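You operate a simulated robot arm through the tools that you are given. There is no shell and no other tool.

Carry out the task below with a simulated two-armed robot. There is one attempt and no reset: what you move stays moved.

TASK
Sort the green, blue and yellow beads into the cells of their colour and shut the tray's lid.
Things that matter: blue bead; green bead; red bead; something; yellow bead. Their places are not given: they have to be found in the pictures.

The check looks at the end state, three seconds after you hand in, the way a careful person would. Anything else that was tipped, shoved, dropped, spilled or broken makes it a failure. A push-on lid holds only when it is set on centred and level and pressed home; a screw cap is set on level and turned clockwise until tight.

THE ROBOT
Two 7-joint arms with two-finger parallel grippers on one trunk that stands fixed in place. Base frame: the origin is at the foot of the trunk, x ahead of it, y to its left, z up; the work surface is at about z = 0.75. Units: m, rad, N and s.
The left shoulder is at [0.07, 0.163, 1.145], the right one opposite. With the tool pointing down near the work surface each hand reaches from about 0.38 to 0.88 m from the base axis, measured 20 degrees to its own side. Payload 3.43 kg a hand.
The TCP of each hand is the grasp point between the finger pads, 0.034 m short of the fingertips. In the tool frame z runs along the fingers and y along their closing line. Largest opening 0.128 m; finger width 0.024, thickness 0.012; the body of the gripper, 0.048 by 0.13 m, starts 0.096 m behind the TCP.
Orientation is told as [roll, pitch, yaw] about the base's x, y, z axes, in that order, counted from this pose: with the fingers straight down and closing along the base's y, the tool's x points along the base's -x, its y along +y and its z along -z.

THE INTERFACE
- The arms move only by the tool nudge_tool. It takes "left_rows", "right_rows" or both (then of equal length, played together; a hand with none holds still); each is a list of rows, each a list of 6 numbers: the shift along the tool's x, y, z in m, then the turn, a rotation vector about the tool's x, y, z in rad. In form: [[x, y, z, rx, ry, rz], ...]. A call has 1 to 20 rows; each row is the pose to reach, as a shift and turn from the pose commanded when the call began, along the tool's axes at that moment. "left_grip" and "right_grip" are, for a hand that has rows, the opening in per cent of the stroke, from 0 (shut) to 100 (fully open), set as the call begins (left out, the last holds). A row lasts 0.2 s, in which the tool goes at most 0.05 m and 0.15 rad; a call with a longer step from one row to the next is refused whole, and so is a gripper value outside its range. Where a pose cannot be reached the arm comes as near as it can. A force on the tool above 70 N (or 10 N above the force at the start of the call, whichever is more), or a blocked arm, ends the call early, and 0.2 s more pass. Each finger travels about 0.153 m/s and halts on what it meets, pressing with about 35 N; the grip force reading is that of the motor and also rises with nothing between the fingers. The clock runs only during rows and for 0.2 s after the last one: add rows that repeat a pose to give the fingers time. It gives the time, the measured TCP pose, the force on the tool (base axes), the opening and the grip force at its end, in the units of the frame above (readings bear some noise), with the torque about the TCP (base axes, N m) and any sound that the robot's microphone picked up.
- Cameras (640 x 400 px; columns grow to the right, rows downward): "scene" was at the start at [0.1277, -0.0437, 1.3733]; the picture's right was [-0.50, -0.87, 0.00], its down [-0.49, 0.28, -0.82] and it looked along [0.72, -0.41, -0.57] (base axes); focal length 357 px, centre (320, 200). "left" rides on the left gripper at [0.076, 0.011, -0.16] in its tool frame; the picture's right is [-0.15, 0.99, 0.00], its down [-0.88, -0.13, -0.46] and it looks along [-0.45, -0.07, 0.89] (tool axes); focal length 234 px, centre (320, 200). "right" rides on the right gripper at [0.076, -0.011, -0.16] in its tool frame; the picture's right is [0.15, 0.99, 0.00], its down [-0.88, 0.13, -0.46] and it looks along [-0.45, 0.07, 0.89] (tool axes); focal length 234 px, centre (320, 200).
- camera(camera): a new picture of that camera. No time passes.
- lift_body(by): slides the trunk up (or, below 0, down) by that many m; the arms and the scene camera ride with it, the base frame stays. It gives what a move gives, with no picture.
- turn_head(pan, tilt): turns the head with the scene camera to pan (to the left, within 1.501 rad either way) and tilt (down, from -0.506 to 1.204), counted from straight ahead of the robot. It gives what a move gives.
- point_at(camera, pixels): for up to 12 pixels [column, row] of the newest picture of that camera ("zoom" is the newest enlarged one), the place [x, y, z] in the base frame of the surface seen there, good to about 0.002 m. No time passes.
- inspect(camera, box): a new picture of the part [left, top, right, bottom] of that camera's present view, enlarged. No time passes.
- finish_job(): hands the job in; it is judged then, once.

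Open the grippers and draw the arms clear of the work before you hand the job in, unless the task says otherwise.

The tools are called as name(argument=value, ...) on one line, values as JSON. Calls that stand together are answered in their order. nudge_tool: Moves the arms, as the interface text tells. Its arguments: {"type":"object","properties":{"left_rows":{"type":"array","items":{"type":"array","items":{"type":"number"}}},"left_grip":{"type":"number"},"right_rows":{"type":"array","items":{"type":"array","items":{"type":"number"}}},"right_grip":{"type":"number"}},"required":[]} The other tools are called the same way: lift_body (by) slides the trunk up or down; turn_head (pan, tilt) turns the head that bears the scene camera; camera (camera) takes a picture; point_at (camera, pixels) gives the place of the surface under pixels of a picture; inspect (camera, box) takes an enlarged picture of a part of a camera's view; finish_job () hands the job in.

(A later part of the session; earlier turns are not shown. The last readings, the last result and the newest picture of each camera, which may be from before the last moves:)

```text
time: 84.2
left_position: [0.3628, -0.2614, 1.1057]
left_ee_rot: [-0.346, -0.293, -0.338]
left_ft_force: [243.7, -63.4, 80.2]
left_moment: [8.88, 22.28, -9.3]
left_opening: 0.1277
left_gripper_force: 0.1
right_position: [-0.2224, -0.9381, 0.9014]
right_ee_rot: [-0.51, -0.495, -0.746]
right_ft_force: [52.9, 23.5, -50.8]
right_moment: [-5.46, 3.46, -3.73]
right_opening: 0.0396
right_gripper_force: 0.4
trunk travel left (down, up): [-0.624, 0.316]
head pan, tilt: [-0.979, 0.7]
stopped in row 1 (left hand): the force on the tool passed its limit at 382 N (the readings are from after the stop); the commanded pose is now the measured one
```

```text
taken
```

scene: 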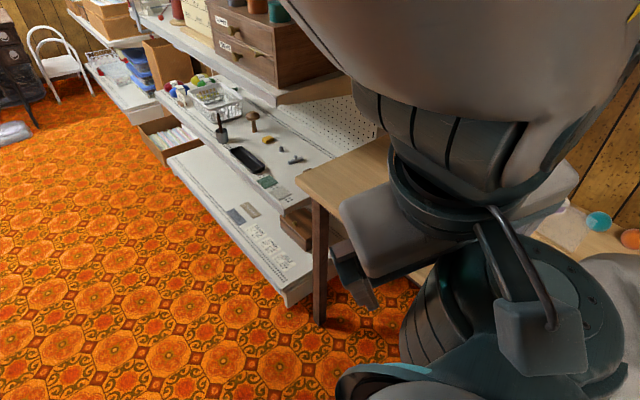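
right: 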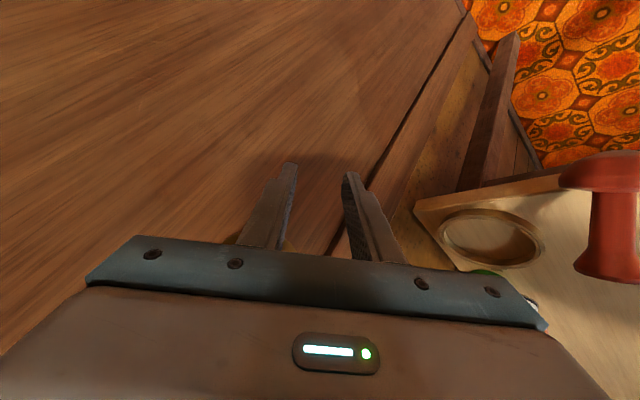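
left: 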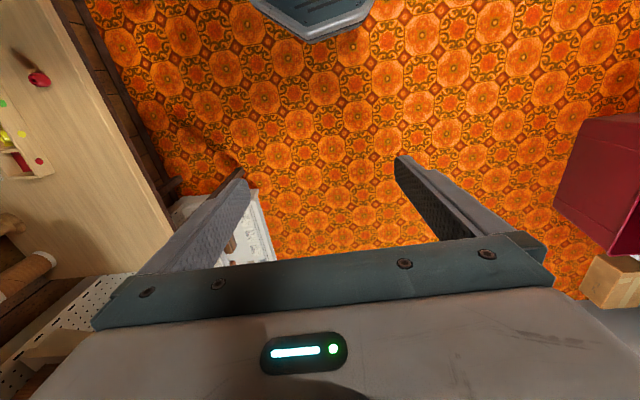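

The trunk is springing back. I hold still for a step to let it settle and see.

nudge_tool(right_rows=[[0, 0, 0, 0, 0, 0]])

camera(camera="scene")

```text
time: 84.6
left_position: [0.2952, -0.278, 1.1341]
left_ee_rot: [-0.531, -0.237, -0.525]
left_ft_force: [5.0, 0.3, -3.5]
left_moment: [-0.16, 0.46, -0.34]
left_opening: 0.1278
left_gripper_force: 0.2
right_position: [-0.2637, -0.9928, 0.9098]
right_ee_rot: [-0.036, -0.523, -0.832]
right_ft_force: [61.1, 154.7, 172.7]
right_moment: [1.5, -1.43, 3.09]
right_opening: 0.0001
right_gripper_force: 0.1
trunk travel left (down, up): [-0.624, 0.316]
head pan, tilt: [-0.979, 0.7]
stopped in row 1 (left hand): the arm was blocked; the commanded pose is now the measured one
```

```text
taken
```

scene: 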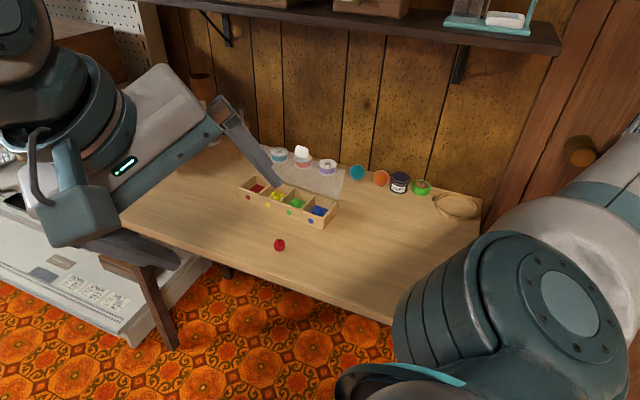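

The view swung right; most table items look in place. I zoom in to check the table's right end and the tray.

inspect(camera="scene", box=[220, 130, 500, 270])

camera(camera="right")

camera(camera="left")

```text
2.29 times, centred on (360, 200) of scene
```

zoom: 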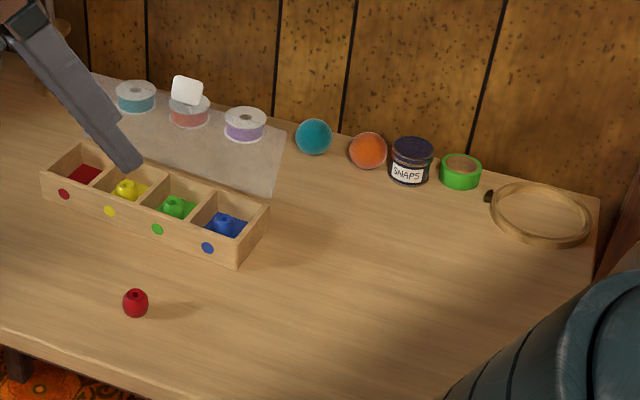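

```text
taken
```

right: 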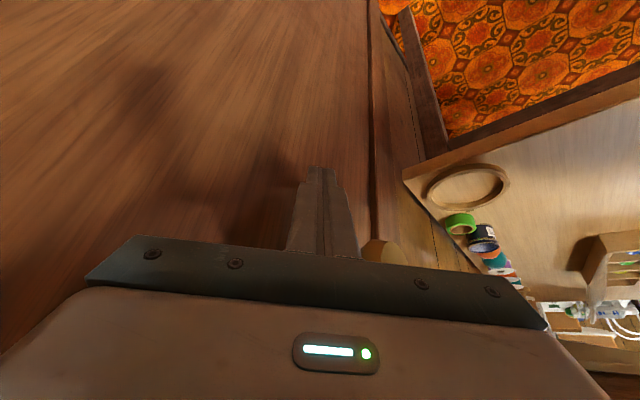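

```text
taken
```

left: 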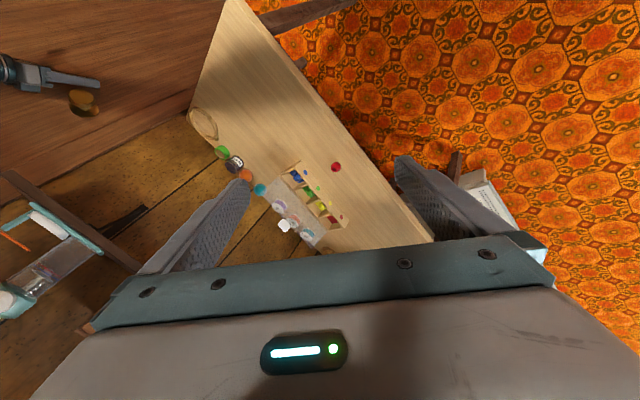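

The trunk has swung to the right now; the tray, beads, spools and jar look unmoved, though a red upright item near the ring is no longer visible. I hold another step to let the motion die down.

nudge_tool(left_rows=[[0, 0, 0, 0, 0, 0]])

camera(camera="scene")

```text
time: 85.0
left_position: [0.2752, -0.2849, 1.1503]
left_ee_rot: [-0.419, -0.334, -0.419]
left_ft_force: [1.1, 5.4, -0.2]
left_moment: [-0.55, 0.0, -0.11]
left_opening: 0.128
left_gripper_force: 0.0
right_position: [-0.6248, -0.9857, 0.8458]
right_ee_rot: [0.306, -0.958, -1.776]
right_ft_force: [10.9, 34.1, -52.2]
right_moment: [-6.1, -0.01, -1.2]
right_opening: 0.0404
right_gripper_force: 0.4
trunk travel left (down, up): [-0.624, 0.316]
head pan, tilt: [-0.979, 0.7]
stopped in row 1 (right hand): the arm was blocked; the commanded pose is now the measured one
```

```text
taken
```

scene: 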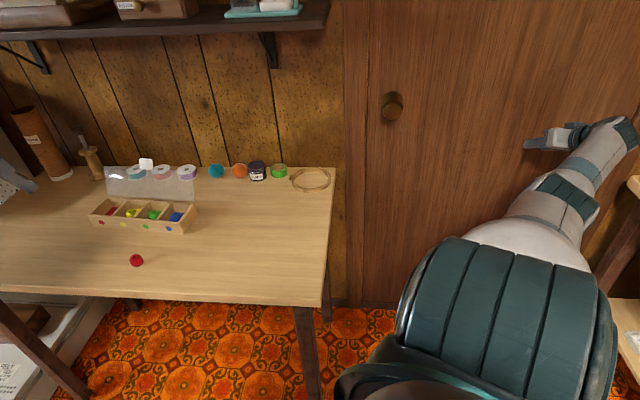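

The robot is still turning right, away from the table; all table items visible are standing. I keep holding to let it come to rest.

nudge_tool(left_rows=[[0, 0, 0, 0, 0, 0], [0, 0, 0, 0, 0, 0]])

camera(camera="scene")

```text
time: 85.3
left_position: [0.52, -0.2292, 1.0667]
left_ee_rot: [-0.298, 0.015, -0.062]
left_ft_force: [-14.1, -15.8, -8.2]
left_moment: [1.76, -1.41, 0.3]
left_opening: 0.1276
left_gripper_force: 0.1
right_position: [-0.6174, -0.983, 0.8859]
right_ee_rot: [0.764, -1.116, -2.379]
right_ft_force: [2.7, 154.2, -2.7]
right_moment: [-2.96, 0.02, 3.55]
right_opening: 0.0389
right_gripper_force: 2.6
trunk travel left (down, up): [-0.624, 0.316]
head pan, tilt: [-0.979, 0.7]
stopped in row 1 (right hand): the force on the tool passed its limit at 114 N (the readings are from after the stop); the commanded pose is now the measured one
```

```text
taken
```

scene: 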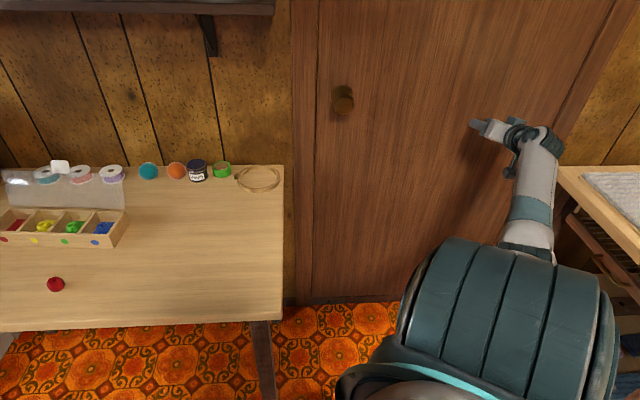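

The right fingertips press on the door wall, which drives the turning. I withdraw the right hand straight back along its fingers (away from the wall).

nudge_tool(right_rows=[[0, 0, -0.045, 0, 0, 0], [0, 0, -0.09, 0, 0, 0], [0, 0, -0.12, 0, 0, 0]])

camera(camera="scene")

```text
time: 85.6
left_position: [0.6564, 0.0619, 1.3182]
left_ee_rot: [-0.555, -0.29, 0.397]
left_ft_force: [-11.8, -3.6, 12.9]
left_moment: [0.83, -0.56, 0.67]
left_opening: 0.128
left_gripper_force: 0.1
right_position: [-0.1961, -0.859, 1.3119]
right_ee_rot: [2.284, -1.334, 3.056]
right_ft_force: [-13.7, 11.9, 40.4]
right_moment: [3.96, 2.86, 0.32]
right_opening: 0.0402
right_gripper_force: 0.5
trunk travel left (down, up): [-0.624, 0.316]
head pan, tilt: [-0.979, 0.7]
stopped in row 1 (left hand): the arm was blocked; the commanded pose is now the measured one
```

```text
taken
```

scene: 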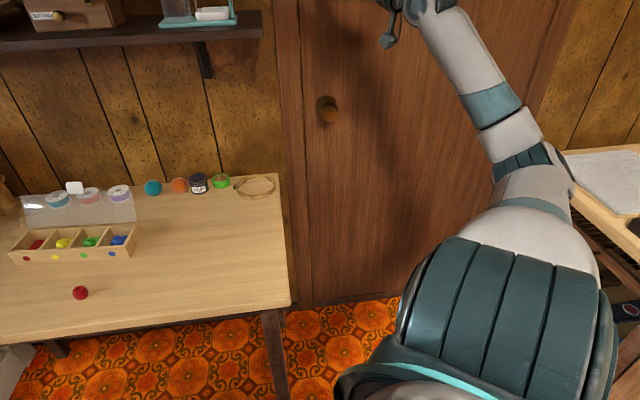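

Hands are clear of the wall now (right at z≈1.31). I hold to let everything settle.

nudge_tool(left_rows=[[0, 0, 0, 0, 0, 0], [0, 0, 0, 0, 0, 0]], right_rows=[[0, 0, 0, 0, 0, 0], [0, 0, 0, 0, 0, 0]])

camera(camera="scene")

```text
time: 85.9
left_position: [0.6055, 0.4782, 1.3432]
left_ee_rot: [-0.788, -0.3, 1.166]
left_ft_force: [-7.3, -15.2, 16.8]
left_moment: [1.38, 0.82, 1.49]
left_opening: 0.1279
left_gripper_force: 0.0
right_position: [-0.029, -0.9193, 1.5516]
right_ee_rot: [3.006, -0.913, 2.422]
right_ft_force: [-46.8, 16.1, 55.8]
right_moment: [4.74, 5.78, 1.95]
right_opening: 0.0415
right_gripper_force: 0.4
trunk travel left (down, up): [-0.624, 0.316]
head pan, tilt: [-0.979, 0.7]
stopped in row 1 (left hand): the arm was blocked; the commanded pose is now the measured one
```

```text
taken
```

scene: 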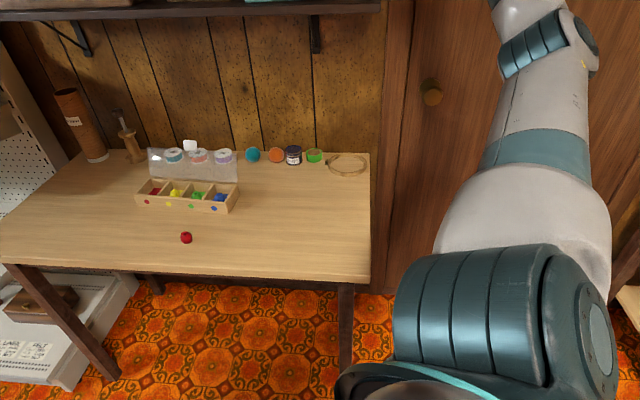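

The trunk oscillates back. I pull the right hand inward, away from the wall and shelf, while it settles.

nudge_tool(right_rows=[[-0.0273, 0.0157, -0.0378, 0, 0, 0], [-0.0546, 0.0314, -0.0756, 0, 0, 0], [-0.08, 0.046, -0.11, 0, 0, 0]], left_rows=[[0, 0, 0, 0, 0, 0], [0, 0, 0, 0, 0, 0], [0, 0, 0, 0, 0, 0]])

camera(camera="scene")

```text
time: 86.3
left_position: [0.7357, 0.1017, 1.2444]
left_ee_rot: [-0.613, -0.129, 0.534]
left_ft_force: [5.0, -2.0, -3.8]
left_moment: [0.0, 0.28, -0.08]
left_opening: 0.1283
left_gripper_force: 0.1
right_position: [-0.032, -0.9005, 1.471]
right_ee_rot: [-1.522, -1.362, 0.479]
right_ft_force: [13.1, -5.2, 13.3]
right_moment: [1.49, 0.91, -0.99]
right_opening: 0.0392
right_gripper_force: 0.0
trunk travel left (down, up): [-0.624, 0.316]
head pan, tilt: [-0.979, 0.7]
stopped in row 1 (right hand): the force on the tool passed its limit at 145 N (the readings are from after the stop); the commanded pose is now the measured one
```

```text
taken
```

scene: 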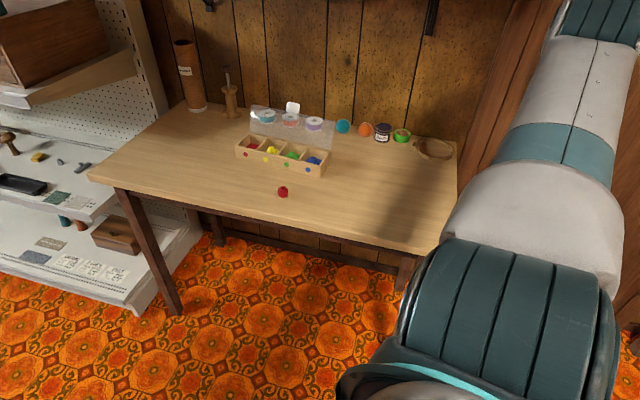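

The swing is damping. Hold again.

nudge_tool(left_rows=[[0, 0, 0, 0, 0, 0], [0, 0, 0, 0, 0, 0], [0, 0, 0, 0, 0, 0]], right_rows=[[0, 0, 0, 0, 0, 0], [0, 0, 0, 0, 0, 0], [0, 0, 0, 0, 0, 0]])

camera(camera="scene")

```text
time: 86.6
left_position: [0.4936, -0.3032, 1.2624]
left_ee_rot: [-0.57, -0.227, 0.204]
left_ft_force: [5.2, 1.0, 3.2]
left_moment: [0.11, 0.64, -0.34]
left_opening: 0.1279
left_gripper_force: 0.0
right_position: [-0.4177, -0.8584, 1.606]
right_ee_rot: [-2.159, -0.898, 0.683]
right_ft_force: [-4.7, 32.0, -22.6]
right_moment: [-1.03, -0.64, -1.11]
right_opening: 0.0398
right_gripper_force: 0.1
trunk travel left (down, up): [-0.624, 0.316]
head pan, tilt: [-0.979, 0.7]
stopped in row 1 (left hand): the arm was blocked; the commanded pose is now the measured one
```

```text
taken
```

scene: 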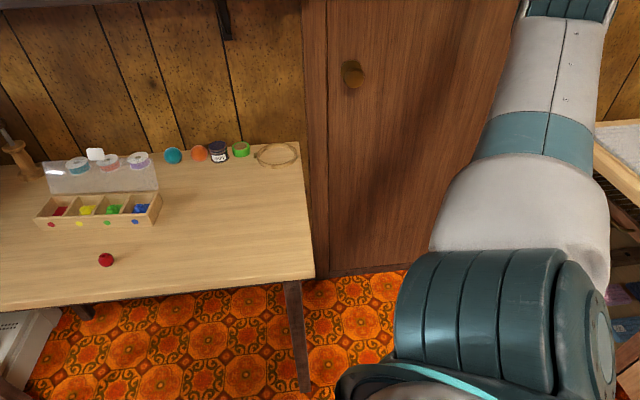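

Still swinging. I let time pass with a small head turn instead (arms just hold).

turn_head(pan=-0.9, tilt=0.7)

camera(camera="scene")

```text
time: 87.3
left_position: [0.6151, -0.143, 1.2599]
left_ee_rot: [-0.616, -0.161, 0.338]
left_ft_force: [1.8, -0.5, -0.5]
left_moment: [0.04, 0.18, -0.06]
left_opening: 0.1283
left_gripper_force: 0.1
right_position: [-0.3105, -0.9354, 1.5661]
right_ee_rot: [-2.005, -1.251, 0.729]
right_ft_force: [-1.0, 0.9, 1.4]
right_moment: [0.2, 0.1, 0.12]
right_opening: 0.0397
right_gripper_force: 0.0
trunk travel left (down, up): [-0.624, 0.316]
head pan, tilt: [-0.901, 0.7]
```

```text
taken
```

scene: 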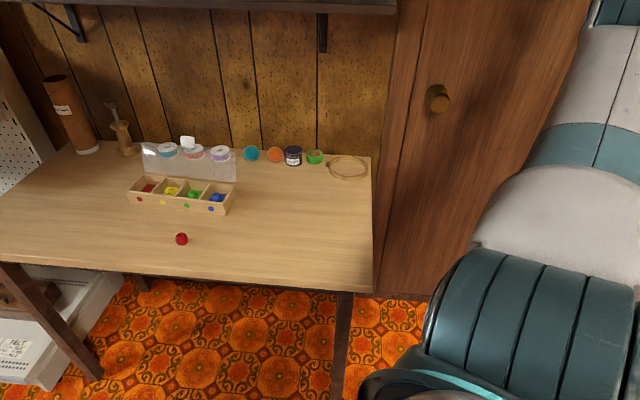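

Everything has come to rest. I check again for stability with another short wait.

turn_head(pan=-0.5, tilt=0.6)

camera(camera="scene")

point_at(camera="scene", pixels=[[320, 200], [100, 100], [500, 300]])

```text
time: 88.1
left_position: [0.5837, -0.1786, 1.2662]
left_ee_rot: [-0.61, -0.184, 0.318]
left_ft_force: [-1.0, -0.4, 0.3]
left_moment: [0.02, -0.04, -0.01]
left_opening: 0.128
left_gripper_force: 0.0
right_position: [-0.3561, -0.9586, 1.5483]
right_ee_rot: [-2.022, -1.275, 0.726]
right_ft_force: [-0.6, 0.5, -0.3]
right_moment: [-0.04, 0.01, 0.05]
right_opening: 0.0398
right_gripper_force: 0.0
trunk travel left (down, up): [-0.624, 0.316]
head pan, tilt: [-0.499, 0.6]
```

```text
taken
```

scene: 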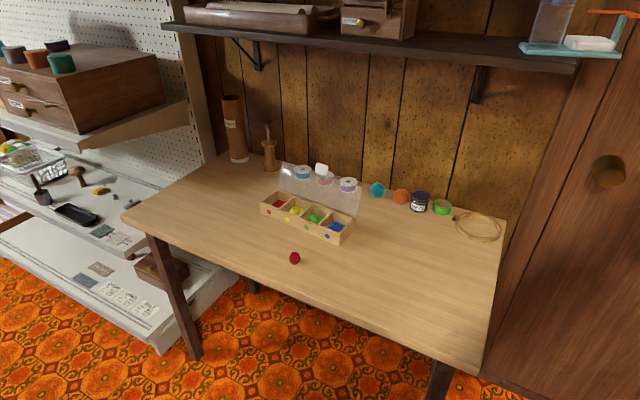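

```text
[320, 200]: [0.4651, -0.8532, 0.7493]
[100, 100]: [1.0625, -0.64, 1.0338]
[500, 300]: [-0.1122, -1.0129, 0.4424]
```

Now at rest: tray with three beads, red bead, spools, jar etc. all in place, but the trunk stands turned. I look for the missing red item around the ring and floor.

inspect(camera="scene", box=[340, 140, 640, 400])

camera(camera="right")

camera(camera="left")

```text
1.54 times, centred on (490, 270) of scene
```

zoom: 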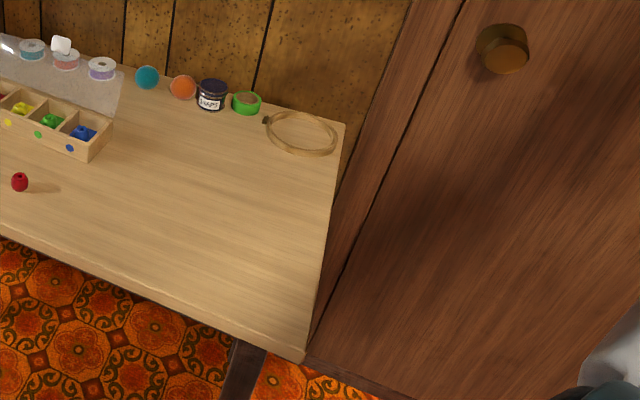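

```text
taken
```

right: 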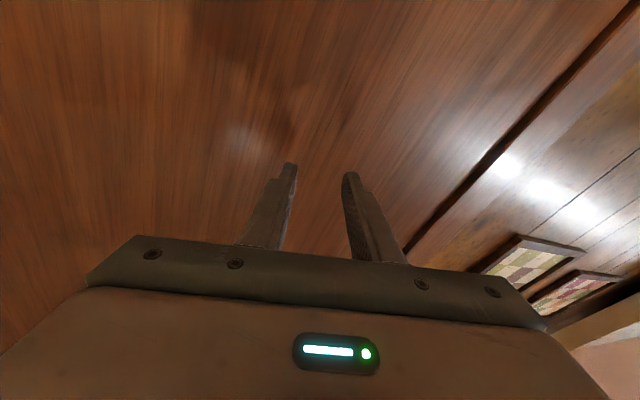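

```text
taken
```

left: 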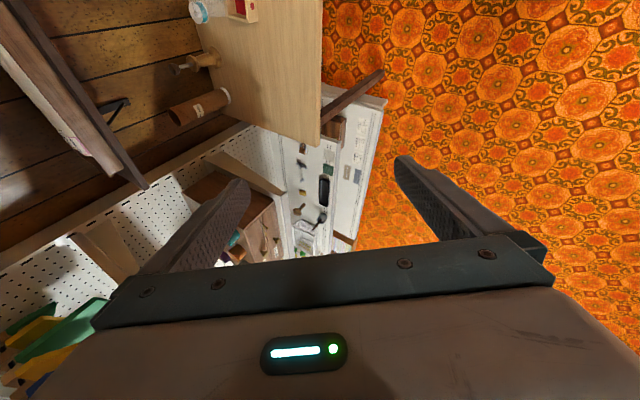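

The red item isn't on the table. I look at the floor on the right and directly below.

turn_head(pan=-1.2, tilt=0.95)

camera(camera="scene")

turn_head(pan=0.1, tilt=1.0)

camera(camera="scene")

```text
time: 89.2
left_position: [0.5898, -0.1749, 1.2643]
left_ee_rot: [-0.609, -0.18, 0.321]
left_ft_force: [-0.2, 0.3, -0.2]
left_moment: [0.02, 0.03, -0.01]
left_opening: 0.128
left_gripper_force: 0.0
right_position: [-0.3508, -0.9558, 1.5511]
right_ee_rot: [-2.013, -1.27, 0.721]
right_ft_force: [-0.2, 0.3, 0.4]
right_moment: [0.0, -0.02, 0.04]
right_opening: 0.0397
right_gripper_force: 0.0
trunk travel left (down, up): [-0.624, 0.316]
head pan, tilt: [-1.201, 0.949]
```

```text
taken
```

scene: 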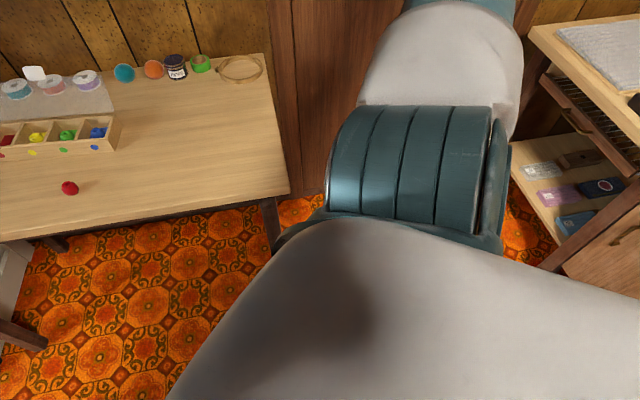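

```text
time: 90.7
left_position: [0.5896, -0.175, 1.2641]
left_ee_rot: [-0.609, -0.181, 0.319]
left_ft_force: [0.0, -0.2, 0.2]
left_moment: [-0.02, 0.03, 0.0]
left_opening: 0.1283
left_gripper_force: 0.1
right_position: [-0.3498, -0.9558, 1.551]
right_ee_rot: [-2.014, -1.269, 0.721]
right_ft_force: [-0.1, 0.1, 0.0]
right_moment: [0.0, -0.03, -0.01]
right_opening: 0.0397
right_gripper_force: 0.0
trunk travel left (down, up): [-0.624, 0.316]
head pan, tilt: [0.099, 1.0]
```

```text
taken
```

scene: 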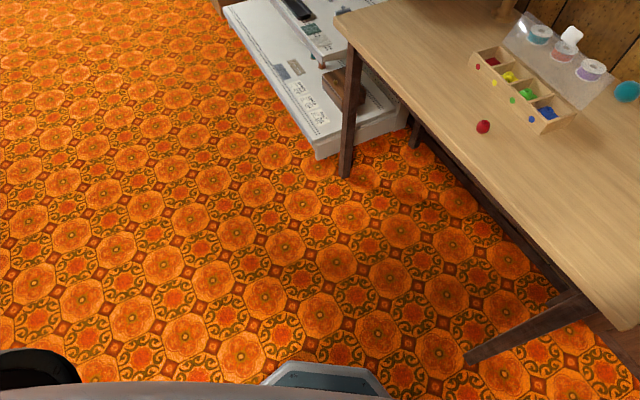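

The red item isn't visible on this floor area; I can't retrieve it from here. I continue with the main task. First I view and measure the shelf so that I avoid it.

turn_head(pan=-0.6, tilt=0.45)

camera(camera="scene")

```text
time: 91.8
left_position: [0.5916, -0.1748, 1.2645]
left_ee_rot: [-0.609, -0.18, 0.32]
left_ft_force: [0.2, -0.4, -1.1]
left_moment: [0.0, 0.02, 0.02]
left_opening: 0.1281
left_gripper_force: 0.1
right_position: [-0.3503, -0.9558, 1.5505]
right_ee_rot: [-2.014, -1.269, 0.72]
right_ft_force: [-0.5, 0.4, -0.4]
right_moment: [-0.04, 0.03, 0.0]
right_opening: 0.0398
right_gripper_force: 0.0
trunk travel left (down, up): [-0.624, 0.316]
head pan, tilt: [-0.6, 0.45]
```

```text
taken
```

scene: 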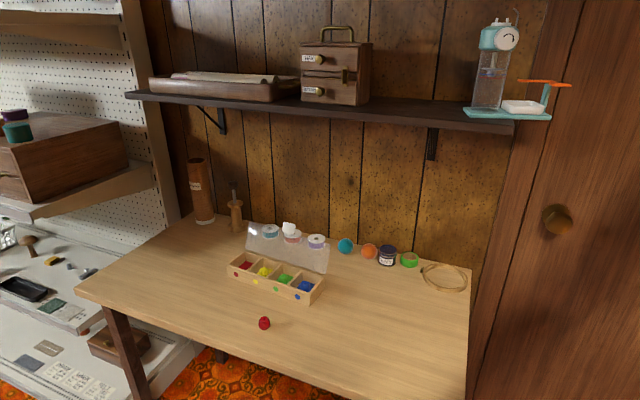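

point_at(camera="scene", pixels=[[140, 97], [330, 112], [510, 128], [330, 118], [220, 110], [545, 90], [495, 80], [330, 45], [560, 215], [480, 300], [445, 275], [432, 145]])

inspect(camera="scene", box=[400, 220, 500, 300])

```text
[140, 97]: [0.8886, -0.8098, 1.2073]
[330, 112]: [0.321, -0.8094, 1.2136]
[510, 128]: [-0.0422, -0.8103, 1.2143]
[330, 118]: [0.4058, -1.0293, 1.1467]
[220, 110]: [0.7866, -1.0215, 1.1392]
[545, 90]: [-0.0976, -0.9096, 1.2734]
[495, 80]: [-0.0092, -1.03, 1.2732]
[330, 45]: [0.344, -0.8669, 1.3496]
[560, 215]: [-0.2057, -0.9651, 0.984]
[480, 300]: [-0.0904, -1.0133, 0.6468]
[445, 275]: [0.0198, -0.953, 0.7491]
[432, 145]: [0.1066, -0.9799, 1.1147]
```

```text
5.00 times, centred on (450, 260) of scene
```

zoom: 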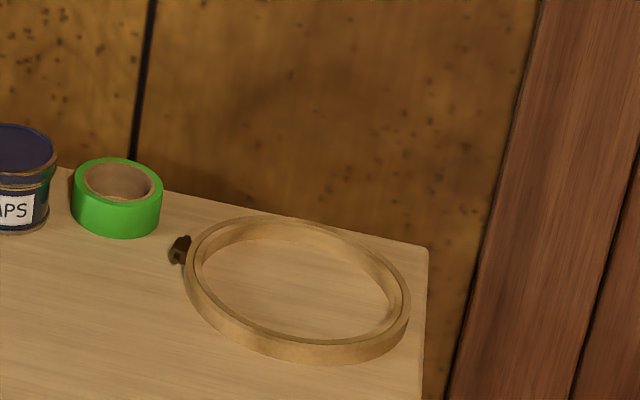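

The shelf spans x −0.05…0.89 with its front edge at y=−0.81, z≈1.2: I must keep the wrist below 1.19 or in front of y=−0.8. Let me view the right arm's present posture.

turn_head(pan=-1.45, tilt=0.1)

camera(camera="scene")

```text
time: 92.9
left_position: [0.5891, -0.1737, 1.2641]
left_ee_rot: [-0.609, -0.18, 0.319]
left_ft_force: [-1.2, -0.3, 0.7]
left_moment: [0.0, -0.01, 0.01]
left_opening: 0.1281
left_gripper_force: 0.1
right_position: [-0.3487, -0.957, 1.5508]
right_ee_rot: [-2.014, -1.267, 0.722]
right_ft_force: [0.6, 0.5, 0.1]
right_moment: [-0.02, -0.01, 0.03]
right_opening: 0.0397
right_gripper_force: 0.1
trunk travel left (down, up): [-0.624, 0.316]
head pan, tilt: [-1.45, 0.099]
```

```text
taken
```

scene: 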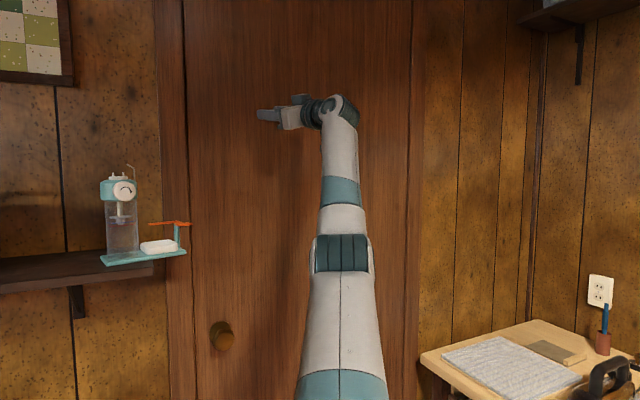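

The right arm is stretched toward the door. I draw the hand inward (toward +y) and down, without turning it yet, staying right of the shelf.

nudge_tool(right_rows=[[0.0103, 0.0186, -0.0302, 0, 0, 0], [0.0206, 0.0372, -0.0604, 0, 0, 0], [0.0309, 0.0558, -0.0906, 0, 0, 0], [0.0412, 0.0745, -0.1208, 0, 0, 0], [0.0515, 0.0931, -0.151, 0, 0, 0], [0.0618, 0.1117, -0.1813, 0, 0, 0], [0.0721, 0.1303, -0.2115, 0, 0, 0], [0.0824, 0.1489, -0.2417, 0, 0, 0]])

camera(camera="scene")

```text
time: 94.7
left_position: [0.5905, -0.1739, 1.2642]
left_ee_rot: [-0.612, -0.178, 0.32]
left_ft_force: [0.4, -0.3, 0.4]
left_moment: [-0.04, 0.0, 0.01]
left_opening: 0.1282
left_gripper_force: 0.1
right_position: [-0.2987, -0.7027, 1.402]
right_ee_rot: [-2.018, -1.269, 0.724]
right_ft_force: [0.3, 1.2, -0.1]
right_moment: [0.0, 0.01, -0.01]
right_opening: 0.0397
right_gripper_force: 0.2
trunk travel left (down, up): [-0.624, 0.316]
head pan, tilt: [-1.45, 0.099]
```

```text
taken
```

scene: 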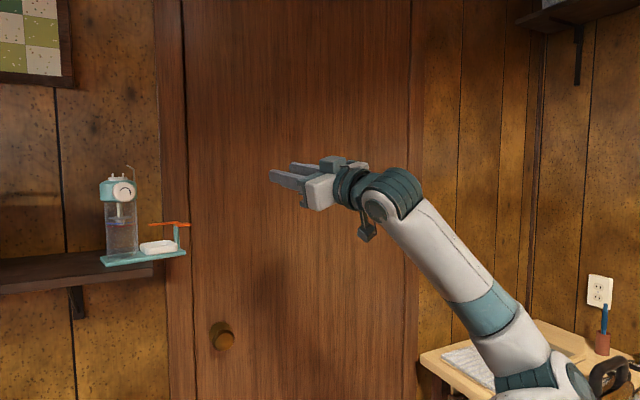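

The arm tracks well again. Now I turn the hand to point straight down while moving to about (0.10,-0.50,1.15), in front of the shelf.

nudge_tool(right_rows=[[0.0084, 0.0376, -0.0081, 0.0071, 0.1324, 0.0376], [0.0168, 0.0752, -0.0162, 0.0141, 0.2647, 0.0753], [0.0252, 0.1128, -0.0244, 0.0212, 0.3971, 0.1129], [0.0336, 0.1505, -0.0325, 0.0282, 0.5294, 0.1506], [0.042, 0.1881, -0.0406, 0.0353, 0.6618, 0.1882], [0.0504, 0.2257, -0.0487, 0.0424, 0.7942, 0.2258], [0.0589, 0.2633, -0.0569, 0.0494, 0.9265, 0.2635], [0.0673, 0.3009, -0.065, 0.0565, 1.0589, 0.3011], [0.0757, 0.3385, -0.0731, 0.0636, 1.1913, 0.3387], [0.0841, 0.3762, -0.0812, 0.0706, 1.3236, 0.3764], [0.0925, 0.4138, -0.0894, 0.0777, 1.456, 0.414], [0.1009, 0.4514, -0.0975, 0.0847, 1.5883, 0.4517], [0.1093, 0.489, -0.1056, 0.0918, 1.7207, 0.4893], [0.1093, 0.489, -0.1056, 0.0918, 1.7207, 0.4893]])

turn_head(pan=-0.6, tilt=0.6)

camera(camera="scene")

```text
time: 97.7
left_position: [0.5895, -0.1741, 1.2648]
left_ee_rot: [-0.612, -0.18, 0.319]
left_ft_force: [0.0, -0.3, 0.4]
left_moment: [0.02, 0.0, -0.01]
left_opening: 0.128
left_gripper_force: 0.0
right_position: [0.1003, -0.5052, 1.1555]
right_ee_rot: [0.002, 0.001, -1.659]
right_ft_force: [-1.1, -0.2, -0.3]
right_moment: [-0.04, -0.02, 0.01]
right_opening: 0.0398
right_gripper_force: 0.1
trunk travel left (down, up): [-0.624, 0.316]
head pan, tilt: [-1.45, 0.099]
```

```text
time: 98.9
left_position: [0.5905, -0.1756, 1.2643]
left_ee_rot: [-0.609, -0.179, 0.32]
left_ft_force: [0.3, 0.0, -0.7]
left_moment: [0.02, -0.01, 0.02]
left_opening: 0.128
left_gripper_force: 0.0
right_position: [0.1008, -0.5056, 1.1549]
right_ee_rot: [0.003, 0.002, -1.659]
right_ft_force: [-0.2, -0.4, 0.3]
right_moment: [0.0, 0.02, 0.01]
right_opening: 0.0397
right_gripper_force: 0.0
trunk travel left (down, up): [-0.624, 0.316]
head pan, tilt: [-0.6, 0.6]
```

```text
taken
```

scene: 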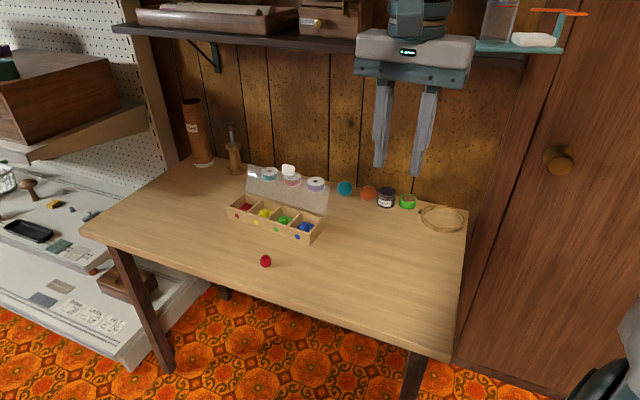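

The hand is back in a normal pose with a clear scene view. I check the hand camera for the red item, too.

camera(camera="right")

inspect(camera="scene", box=[210, 150, 350, 280])

```text
taken
```

right: 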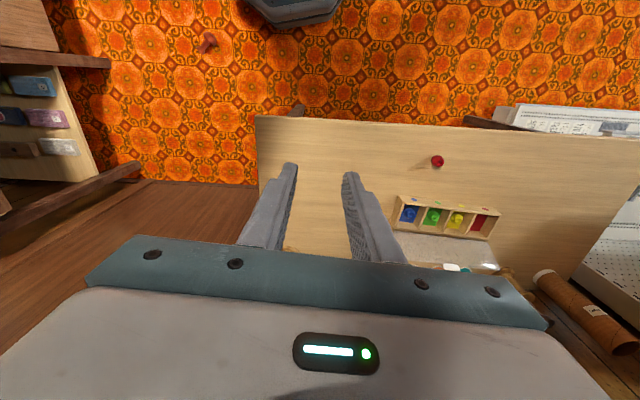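

```text
3.08 times, centred on (280, 215) of scene
```

zoom: 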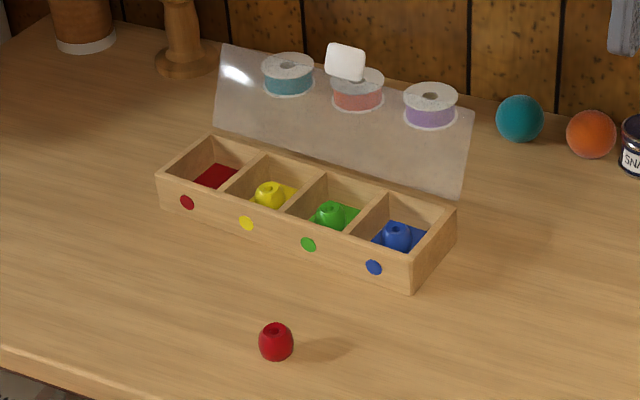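

There is the red item, lying on the floor at (207,43) in the hand view. I measure and enlarge it.

point_at(camera="right", pixels=[[207, 40], [202, 50], [212, 36], [180, 60]])

inspect(camera="right", box=[170, 10, 250, 80])

```text
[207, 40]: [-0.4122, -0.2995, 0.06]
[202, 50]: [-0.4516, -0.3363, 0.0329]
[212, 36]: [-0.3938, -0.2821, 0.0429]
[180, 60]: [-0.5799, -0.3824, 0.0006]
```

```text
5.71 times, centred on (210, 45) of right
```

zoom: 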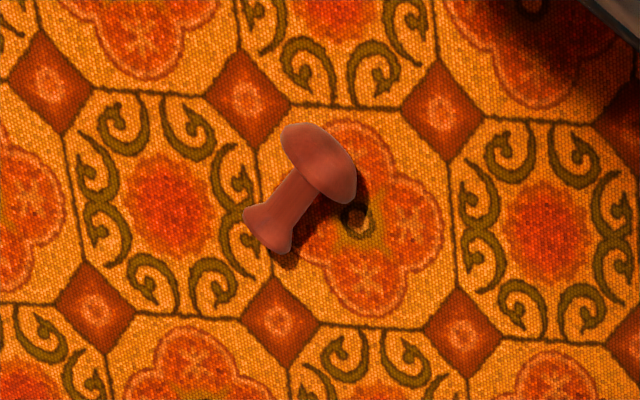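

The red mushroom-shaped item fell to the floor at about (-0.42,-0.31); I'll try to recover it after shutting the lid. To shut the lid I'll hook its rear over the top edge beside the tab with closed, tilted fingers and draw it forward. First move in front of the tray, tilting −0.5 rad.

nudge_tool(right_rows=[[-0.0085, 0.0384, 0.0219, 0, -0.0625, 0], [-0.017, 0.0768, 0.0437, 0, -0.125, 0], [-0.0256, 0.1152, 0.0656, 0, -0.1875, 0], [-0.0341, 0.1536, 0.0875, 0, -0.25, 0], [-0.0426, 0.192, 0.1094, 0, -0.3125, 0], [-0.0511, 0.2304, 0.1312, 0, -0.375, 0], [-0.0597, 0.2688, 0.1531, 0, -0.4375, 0], [-0.0682, 0.3072, 0.175, 0, -0.5, 0], [-0.0682, 0.3072, 0.175, 0, -0.5, 0]], right_grip=0)

camera(camera="scene")

camera(camera="right")

```text
time: 100.9
left_position: [0.5889, -0.174, 1.2646]
left_ee_rot: [-0.61, -0.179, 0.318]
left_ft_force: [0.1, -0.7, 0.4]
left_moment: [-0.01, 0.02, 0.0]
left_opening: 0.128
left_gripper_force: 0.0
right_position: [0.3744, -0.6062, 0.9871]
right_ee_rot: [0.002, -0.501, -1.66]
right_ft_force: [-0.4, 0.4, 0.4]
right_moment: [0.04, 0.01, 0.01]
right_opening: 0.0001
right_gripper_force: 33.0
right hand out of reach, approached as far as the arm can: row 8, 9
trunk travel left (down, up): [-0.624, 0.316]
head pan, tilt: [-0.6, 0.6]
```

```text
taken
```

scene: 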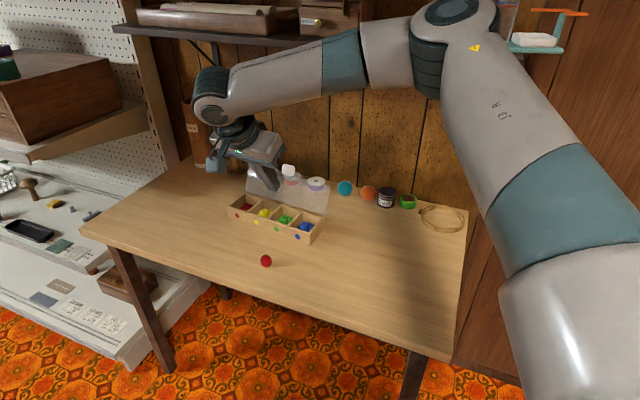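

```text
taken
```

right: 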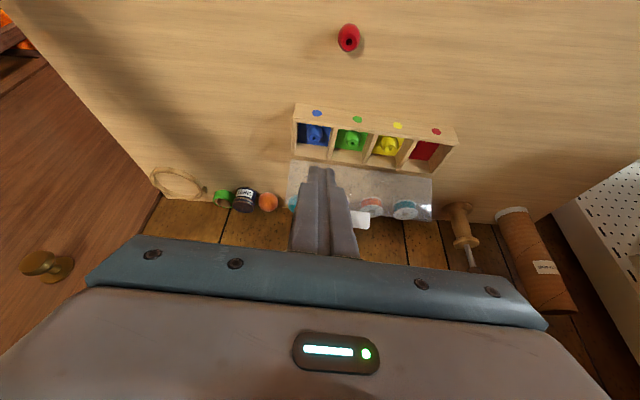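

The target was slightly out of reach with this hand yaw. I turn the hand about the vertical by +0.46 rad (more natural for the arm) and work nearer the blue end of the lid (x≈0.35).

nudge_tool(right_rows=[[0.0014, -0.0072, 0.0092, -0.055, 0, -0.101], [0.0028, -0.0145, 0.0183, -0.11, 0, -0.202], [0.0043, -0.0218, 0.0275, -0.165, 0, -0.303], [0.0057, -0.029, 0.0367, -0.22, 0, -0.404], [0.0057, -0.029, 0.0367, -0.22, 0, -0.404]])

camera(camera="scene")

camera(camera="right")

```text
time: 102.1
left_position: [0.5925, -0.1732, 1.2635]
left_ee_rot: [-0.61, -0.178, 0.32]
left_ft_force: [0.4, 0.0, -0.2]
left_moment: [-0.02, 0.01, 0.03]
left_opening: 0.1281
left_gripper_force: 0.0
right_position: [0.3458, -0.6164, 0.9507]
right_ee_rot: [0.0, -0.5, -1.195]
right_ft_force: [0.8, 0.0, -1.1]
right_moment: [0.02, -0.01, -0.04]
right_opening: 0.0
right_gripper_force: 33.0
trunk travel left (down, up): [-0.624, 0.316]
head pan, tilt: [-0.6, 0.6]
```

```text
taken
```

scene: 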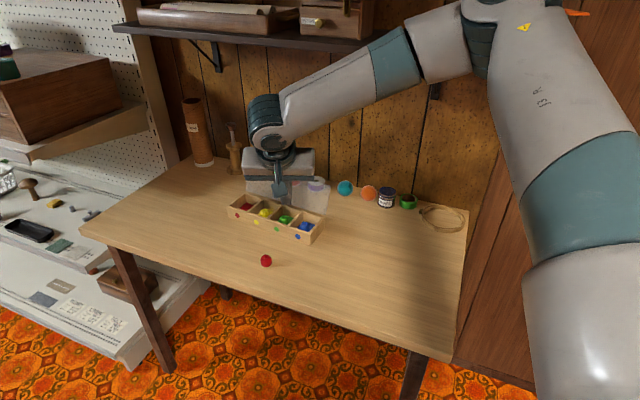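

```text
taken
```

right: 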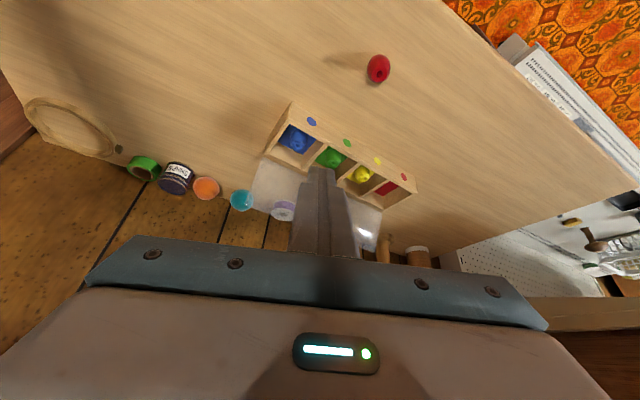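

I check where the elbow is relative to the shelf.

point_at(camera="scene", pixels=[[480, 20], [440, 40], [480, 60], [510, 40], [390, 70], [330, 100], [265, 120], [435, 75]])

```text
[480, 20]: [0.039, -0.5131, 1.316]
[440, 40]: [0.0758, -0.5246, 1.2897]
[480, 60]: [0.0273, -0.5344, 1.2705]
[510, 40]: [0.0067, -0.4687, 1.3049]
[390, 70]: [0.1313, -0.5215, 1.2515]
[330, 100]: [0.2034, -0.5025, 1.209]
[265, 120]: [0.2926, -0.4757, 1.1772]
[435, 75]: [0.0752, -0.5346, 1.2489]
```

Elbow is ~0.2 m clear of the shelf. I move half-way toward the hover point above the lid's edge, then check the elbow again.

nudge_tool(right_rows=[[-0.0267, -0.0107, 0.0194, 0, 0, 0], [-0.0533, -0.0214, 0.0388, 0, 0, 0], [-0.08, -0.0321, 0.0583, 0, 0, 0], [-0.1, -0.04, 0.0728, 0, 0, 0], [-0.1, -0.04, 0.0728, 0, 0, 0]])

camera(camera="scene")

point_at(camera="scene", pixels=[[480, 20], [440, 40], [400, 40], [460, 10], [350, 70], [300, 90]])

```text
time: 103.3
left_position: [0.5912, -0.1741, 1.2643]
left_ee_rot: [-0.61, -0.178, 0.321]
left_ft_force: [-0.5, 0.2, 0.0]
left_moment: [0.06, 0.0, 0.03]
left_opening: 0.1279
left_gripper_force: 0.1
right_position: [0.3513, -0.7448, 0.9353]
right_ee_rot: [0.001, -0.498, -1.197]
right_ft_force: [-0.1, 0.4, 0.2]
right_moment: [-0.02, 0.03, -0.03]
right_opening: 0.0
right_gripper_force: 33.1
trunk travel left (down, up): [-0.624, 0.316]
head pan, tilt: [-0.6, 0.6]
```

```text
taken
```

scene: 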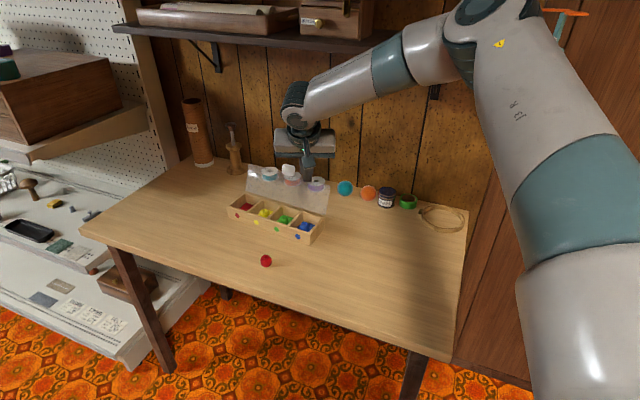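

```text
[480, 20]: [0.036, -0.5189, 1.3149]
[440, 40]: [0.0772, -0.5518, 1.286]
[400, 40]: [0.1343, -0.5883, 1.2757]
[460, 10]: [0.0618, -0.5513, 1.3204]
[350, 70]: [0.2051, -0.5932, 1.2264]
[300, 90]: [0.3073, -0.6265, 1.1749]
```

Elbow is fine; to keep the wrist lower than the shelf I tilt to −0.7 rad while moving to the hover just behind the lid's edge (x≈0.355).

nudge_tool(right_rows=[[-0.01, -0.004, 0.005, 0, -0.1, 0], [-0.02, -0.008, 0.012, 0, -0.2, 0], [-0.036, -0.0155, 0.03, 0, -0.2, 0], [-0.0522, -0.0228, 0.0482, 0, -0.2, 0], [-0.0522, -0.0228, 0.0482, 0, -0.2, 0]])

camera(camera="right")

camera(camera="scene")

```text
time: 104.5
left_position: [0.5905, -0.1742, 1.2646]
left_ee_rot: [-0.611, -0.178, 0.319]
left_ft_force: [-0.1, -0.6, -0.3]
left_moment: [-0.01, -0.01, -0.03]
left_opening: 0.1281
left_gripper_force: 0.1
right_position: [0.3577, -0.8189, 0.9169]
right_ee_rot: [0.002, -0.699, -1.2]
right_ft_force: [-0.3, -0.2, 0.0]
right_moment: [-0.05, 0.01, 0.0]
right_opening: 0.0
right_gripper_force: 32.8
trunk travel left (down, up): [-0.624, 0.316]
head pan, tilt: [-0.6, 0.6]
```

```text
taken
```

right: 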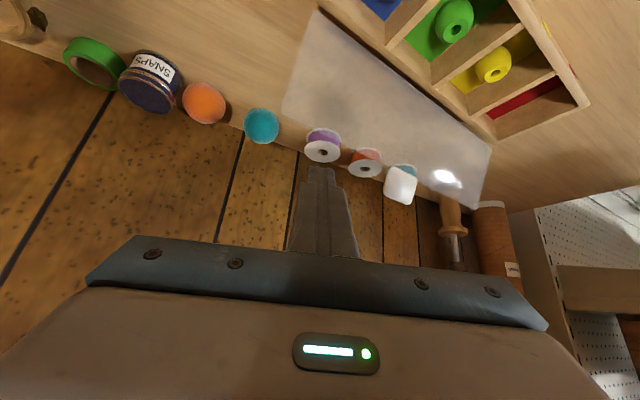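

```text
taken
```

scene: 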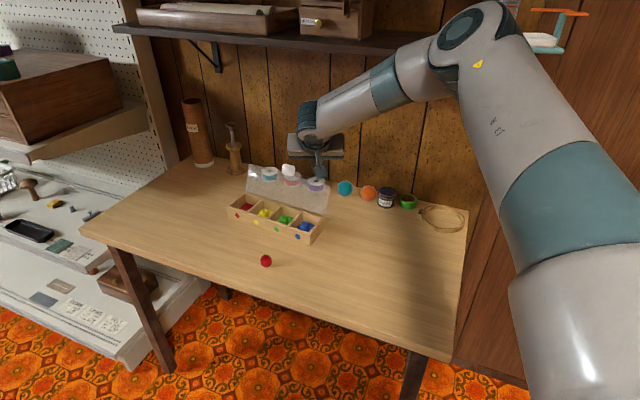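

inspect(camera="scene", box=[225, 120, 365, 250])

inspect(camera="right", box=[250, 80, 430, 230])

```text
3.08 times, centred on (295, 185) of scene
```

zoom: 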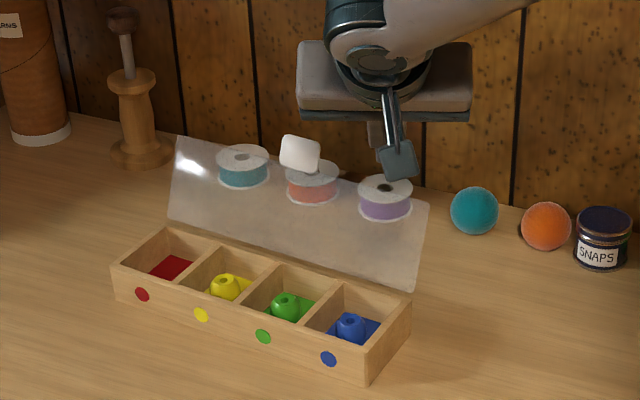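

```text
2.67 times, centred on (340, 155) of right
```

zoom: 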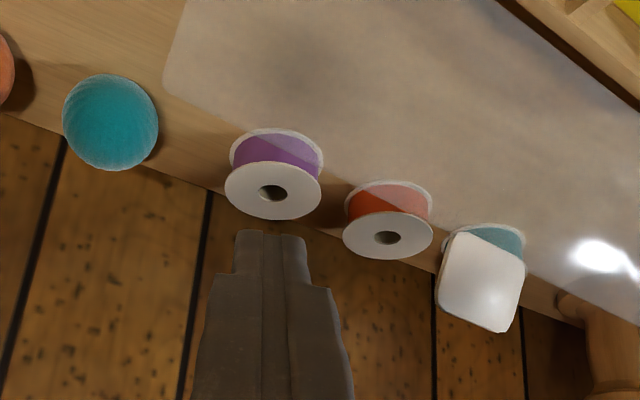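

The tip is behind the lid's edge. I descend 41 mm so that the finger hooks behind the edge.

nudge_tool(right_rows=[[0.0088, 0, 0.0105, 0, 0, 0], [0.0176, 0, 0.021, 0, 0, 0], [0.0264, 0, 0.0314, 0, 0, 0], [0.0264, 0, 0.0314, 0, 0, 0]])

inspect(camera="right", box=[250, 80, 430, 230])

inspect(camera="scene", box=[225, 120, 365, 250])

```text
time: 105.5
left_position: [0.5889, -0.1738, 1.2662]
left_ee_rot: [-0.61, -0.18, 0.321]
left_ft_force: [0.3, 0.7, -0.2]
left_moment: [0.02, 0.0, 0.03]
left_opening: 0.128
left_gripper_force: 0.0
right_position: [0.3562, -0.8157, 0.8834]
right_ee_rot: [0.009, -0.708, -1.202]
right_ft_force: [6.5, -12.2, 25.8]
right_moment: [-0.04, -0.36, -0.19]
right_opening: 0.0002
right_gripper_force: 32.6
trunk travel left (down, up): [-0.624, 0.316]
head pan, tilt: [-0.6, 0.6]
```

```text
2.67 times, centred on (340, 155) of right
```

zoom: 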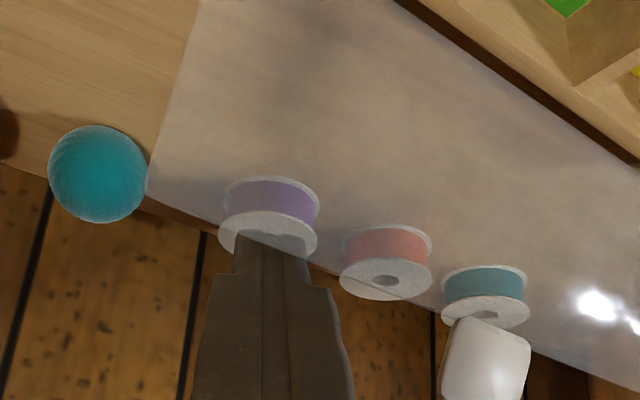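

```text
3.08 times, centred on (295, 185) of scene
```

zoom: 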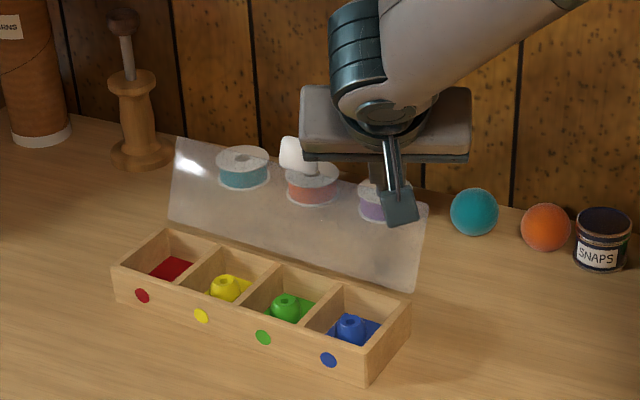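

Finger's lower face touches the lid edge (26 N up). I lift 12 mm, go 12 mm further back, and descend again.

nudge_tool(right_rows=[[-0.0077, 0, -0.0092, 0, 0, 0], [-0.0123, 0, -0.0054, 0, 0, 0], [-0.0169, 0, -0.0015, 0, 0, 0], [-0.013, 0, 0.0031, 0, 0, 0], [-0.0092, 0, 0.0077, 0, 0, 0], [-0.0092, 0, 0.0077, 0, 0, 0]])

inspect(camera="right", box=[250, 80, 430, 230])

```text
time: 106.9
left_position: [0.589, -0.1759, 1.2631]
left_ee_rot: [-0.609, -0.178, 0.319]
left_ft_force: [0.2, -0.2, 0.2]
left_moment: [0.01, -0.01, 0.0]
left_opening: 0.128
left_gripper_force: 0.1
right_position: [0.3545, -0.8246, 0.8814]
right_ee_rot: [0.004, -0.7, -1.2]
right_ft_force: [-0.2, -0.2, 0.0]
right_moment: [0.01, 0.01, -0.01]
right_opening: 0.0001
right_gripper_force: 33.1
right hand out of reach, approached as far as the arm can: row 4, 5, 6
trunk travel left (down, up): [-0.624, 0.316]
head pan, tilt: [-0.6, 0.6]
```

```text
2.67 times, centred on (340, 155) of right
```

zoom: 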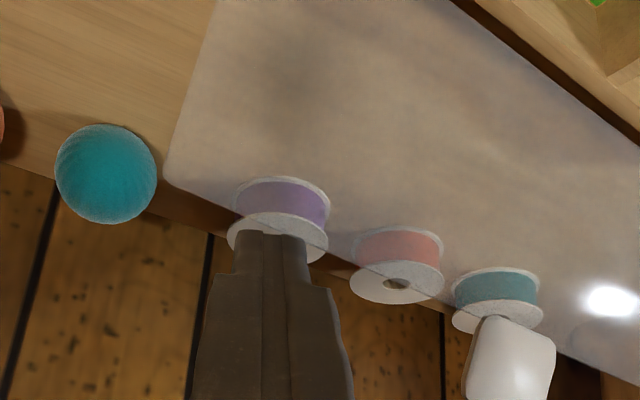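

No contact now; the tip sits behind and ~12 mm below the lid edge. I draw it forward (+y) slowly and watch the force.

nudge_tool(right_rows=[[0.005, 0.0026, -0.0042, 0, 0, 0], [0.01, 0.0051, -0.0084, 0, 0, 0], [0.0149, 0.0077, -0.0126, 0, 0, 0], [0.0199, 0.0103, -0.0168, 0, 0, 0], [0.0249, 0.0129, -0.021, 0, 0, 0], [0.0249, 0.0129, -0.021, 0, 0, 0]])

inspect(camera="right", box=[250, 80, 430, 230])

inspect(camera="scene", box=[225, 120, 365, 250])

```text
time: 108.3
left_position: [0.5902, -0.175, 1.2643]
left_ee_rot: [-0.61, -0.178, 0.32]
left_ft_force: [0.7, -0.5, 0.6]
left_moment: [0.01, 0.02, 0.04]
left_opening: 0.1281
left_gripper_force: 0.0
right_position: [0.3537, -0.7899, 0.8819]
right_ee_rot: [0.002, -0.698, -1.199]
right_ft_force: [0.2, 0.4, 0.7]
right_moment: [0.04, 0.03, 0.04]
right_opening: 0.0001
right_gripper_force: 32.7
trunk travel left (down, up): [-0.624, 0.316]
head pan, tilt: [-0.6, 0.6]
```

```text
2.67 times, centred on (340, 155) of right
```

zoom: 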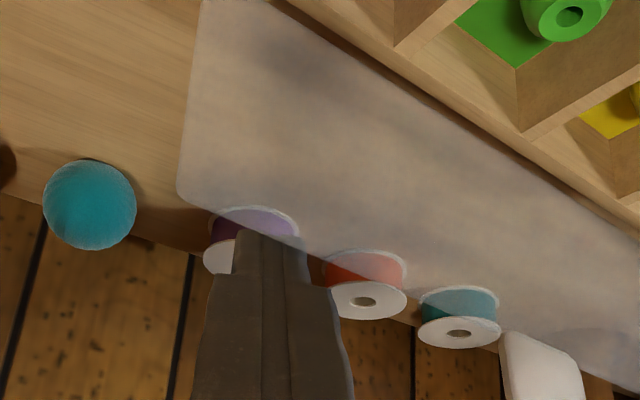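

```text
3.08 times, centred on (295, 185) of scene
```

zoom: 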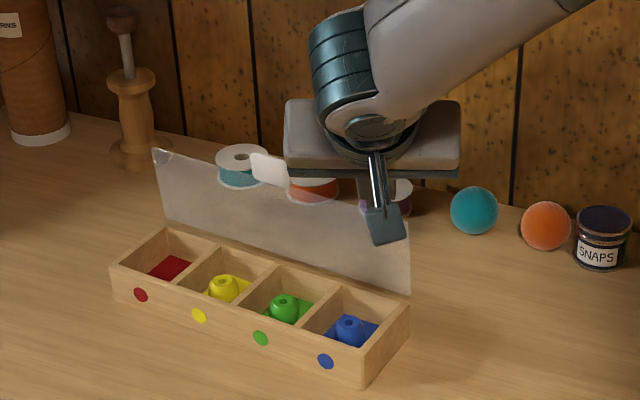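

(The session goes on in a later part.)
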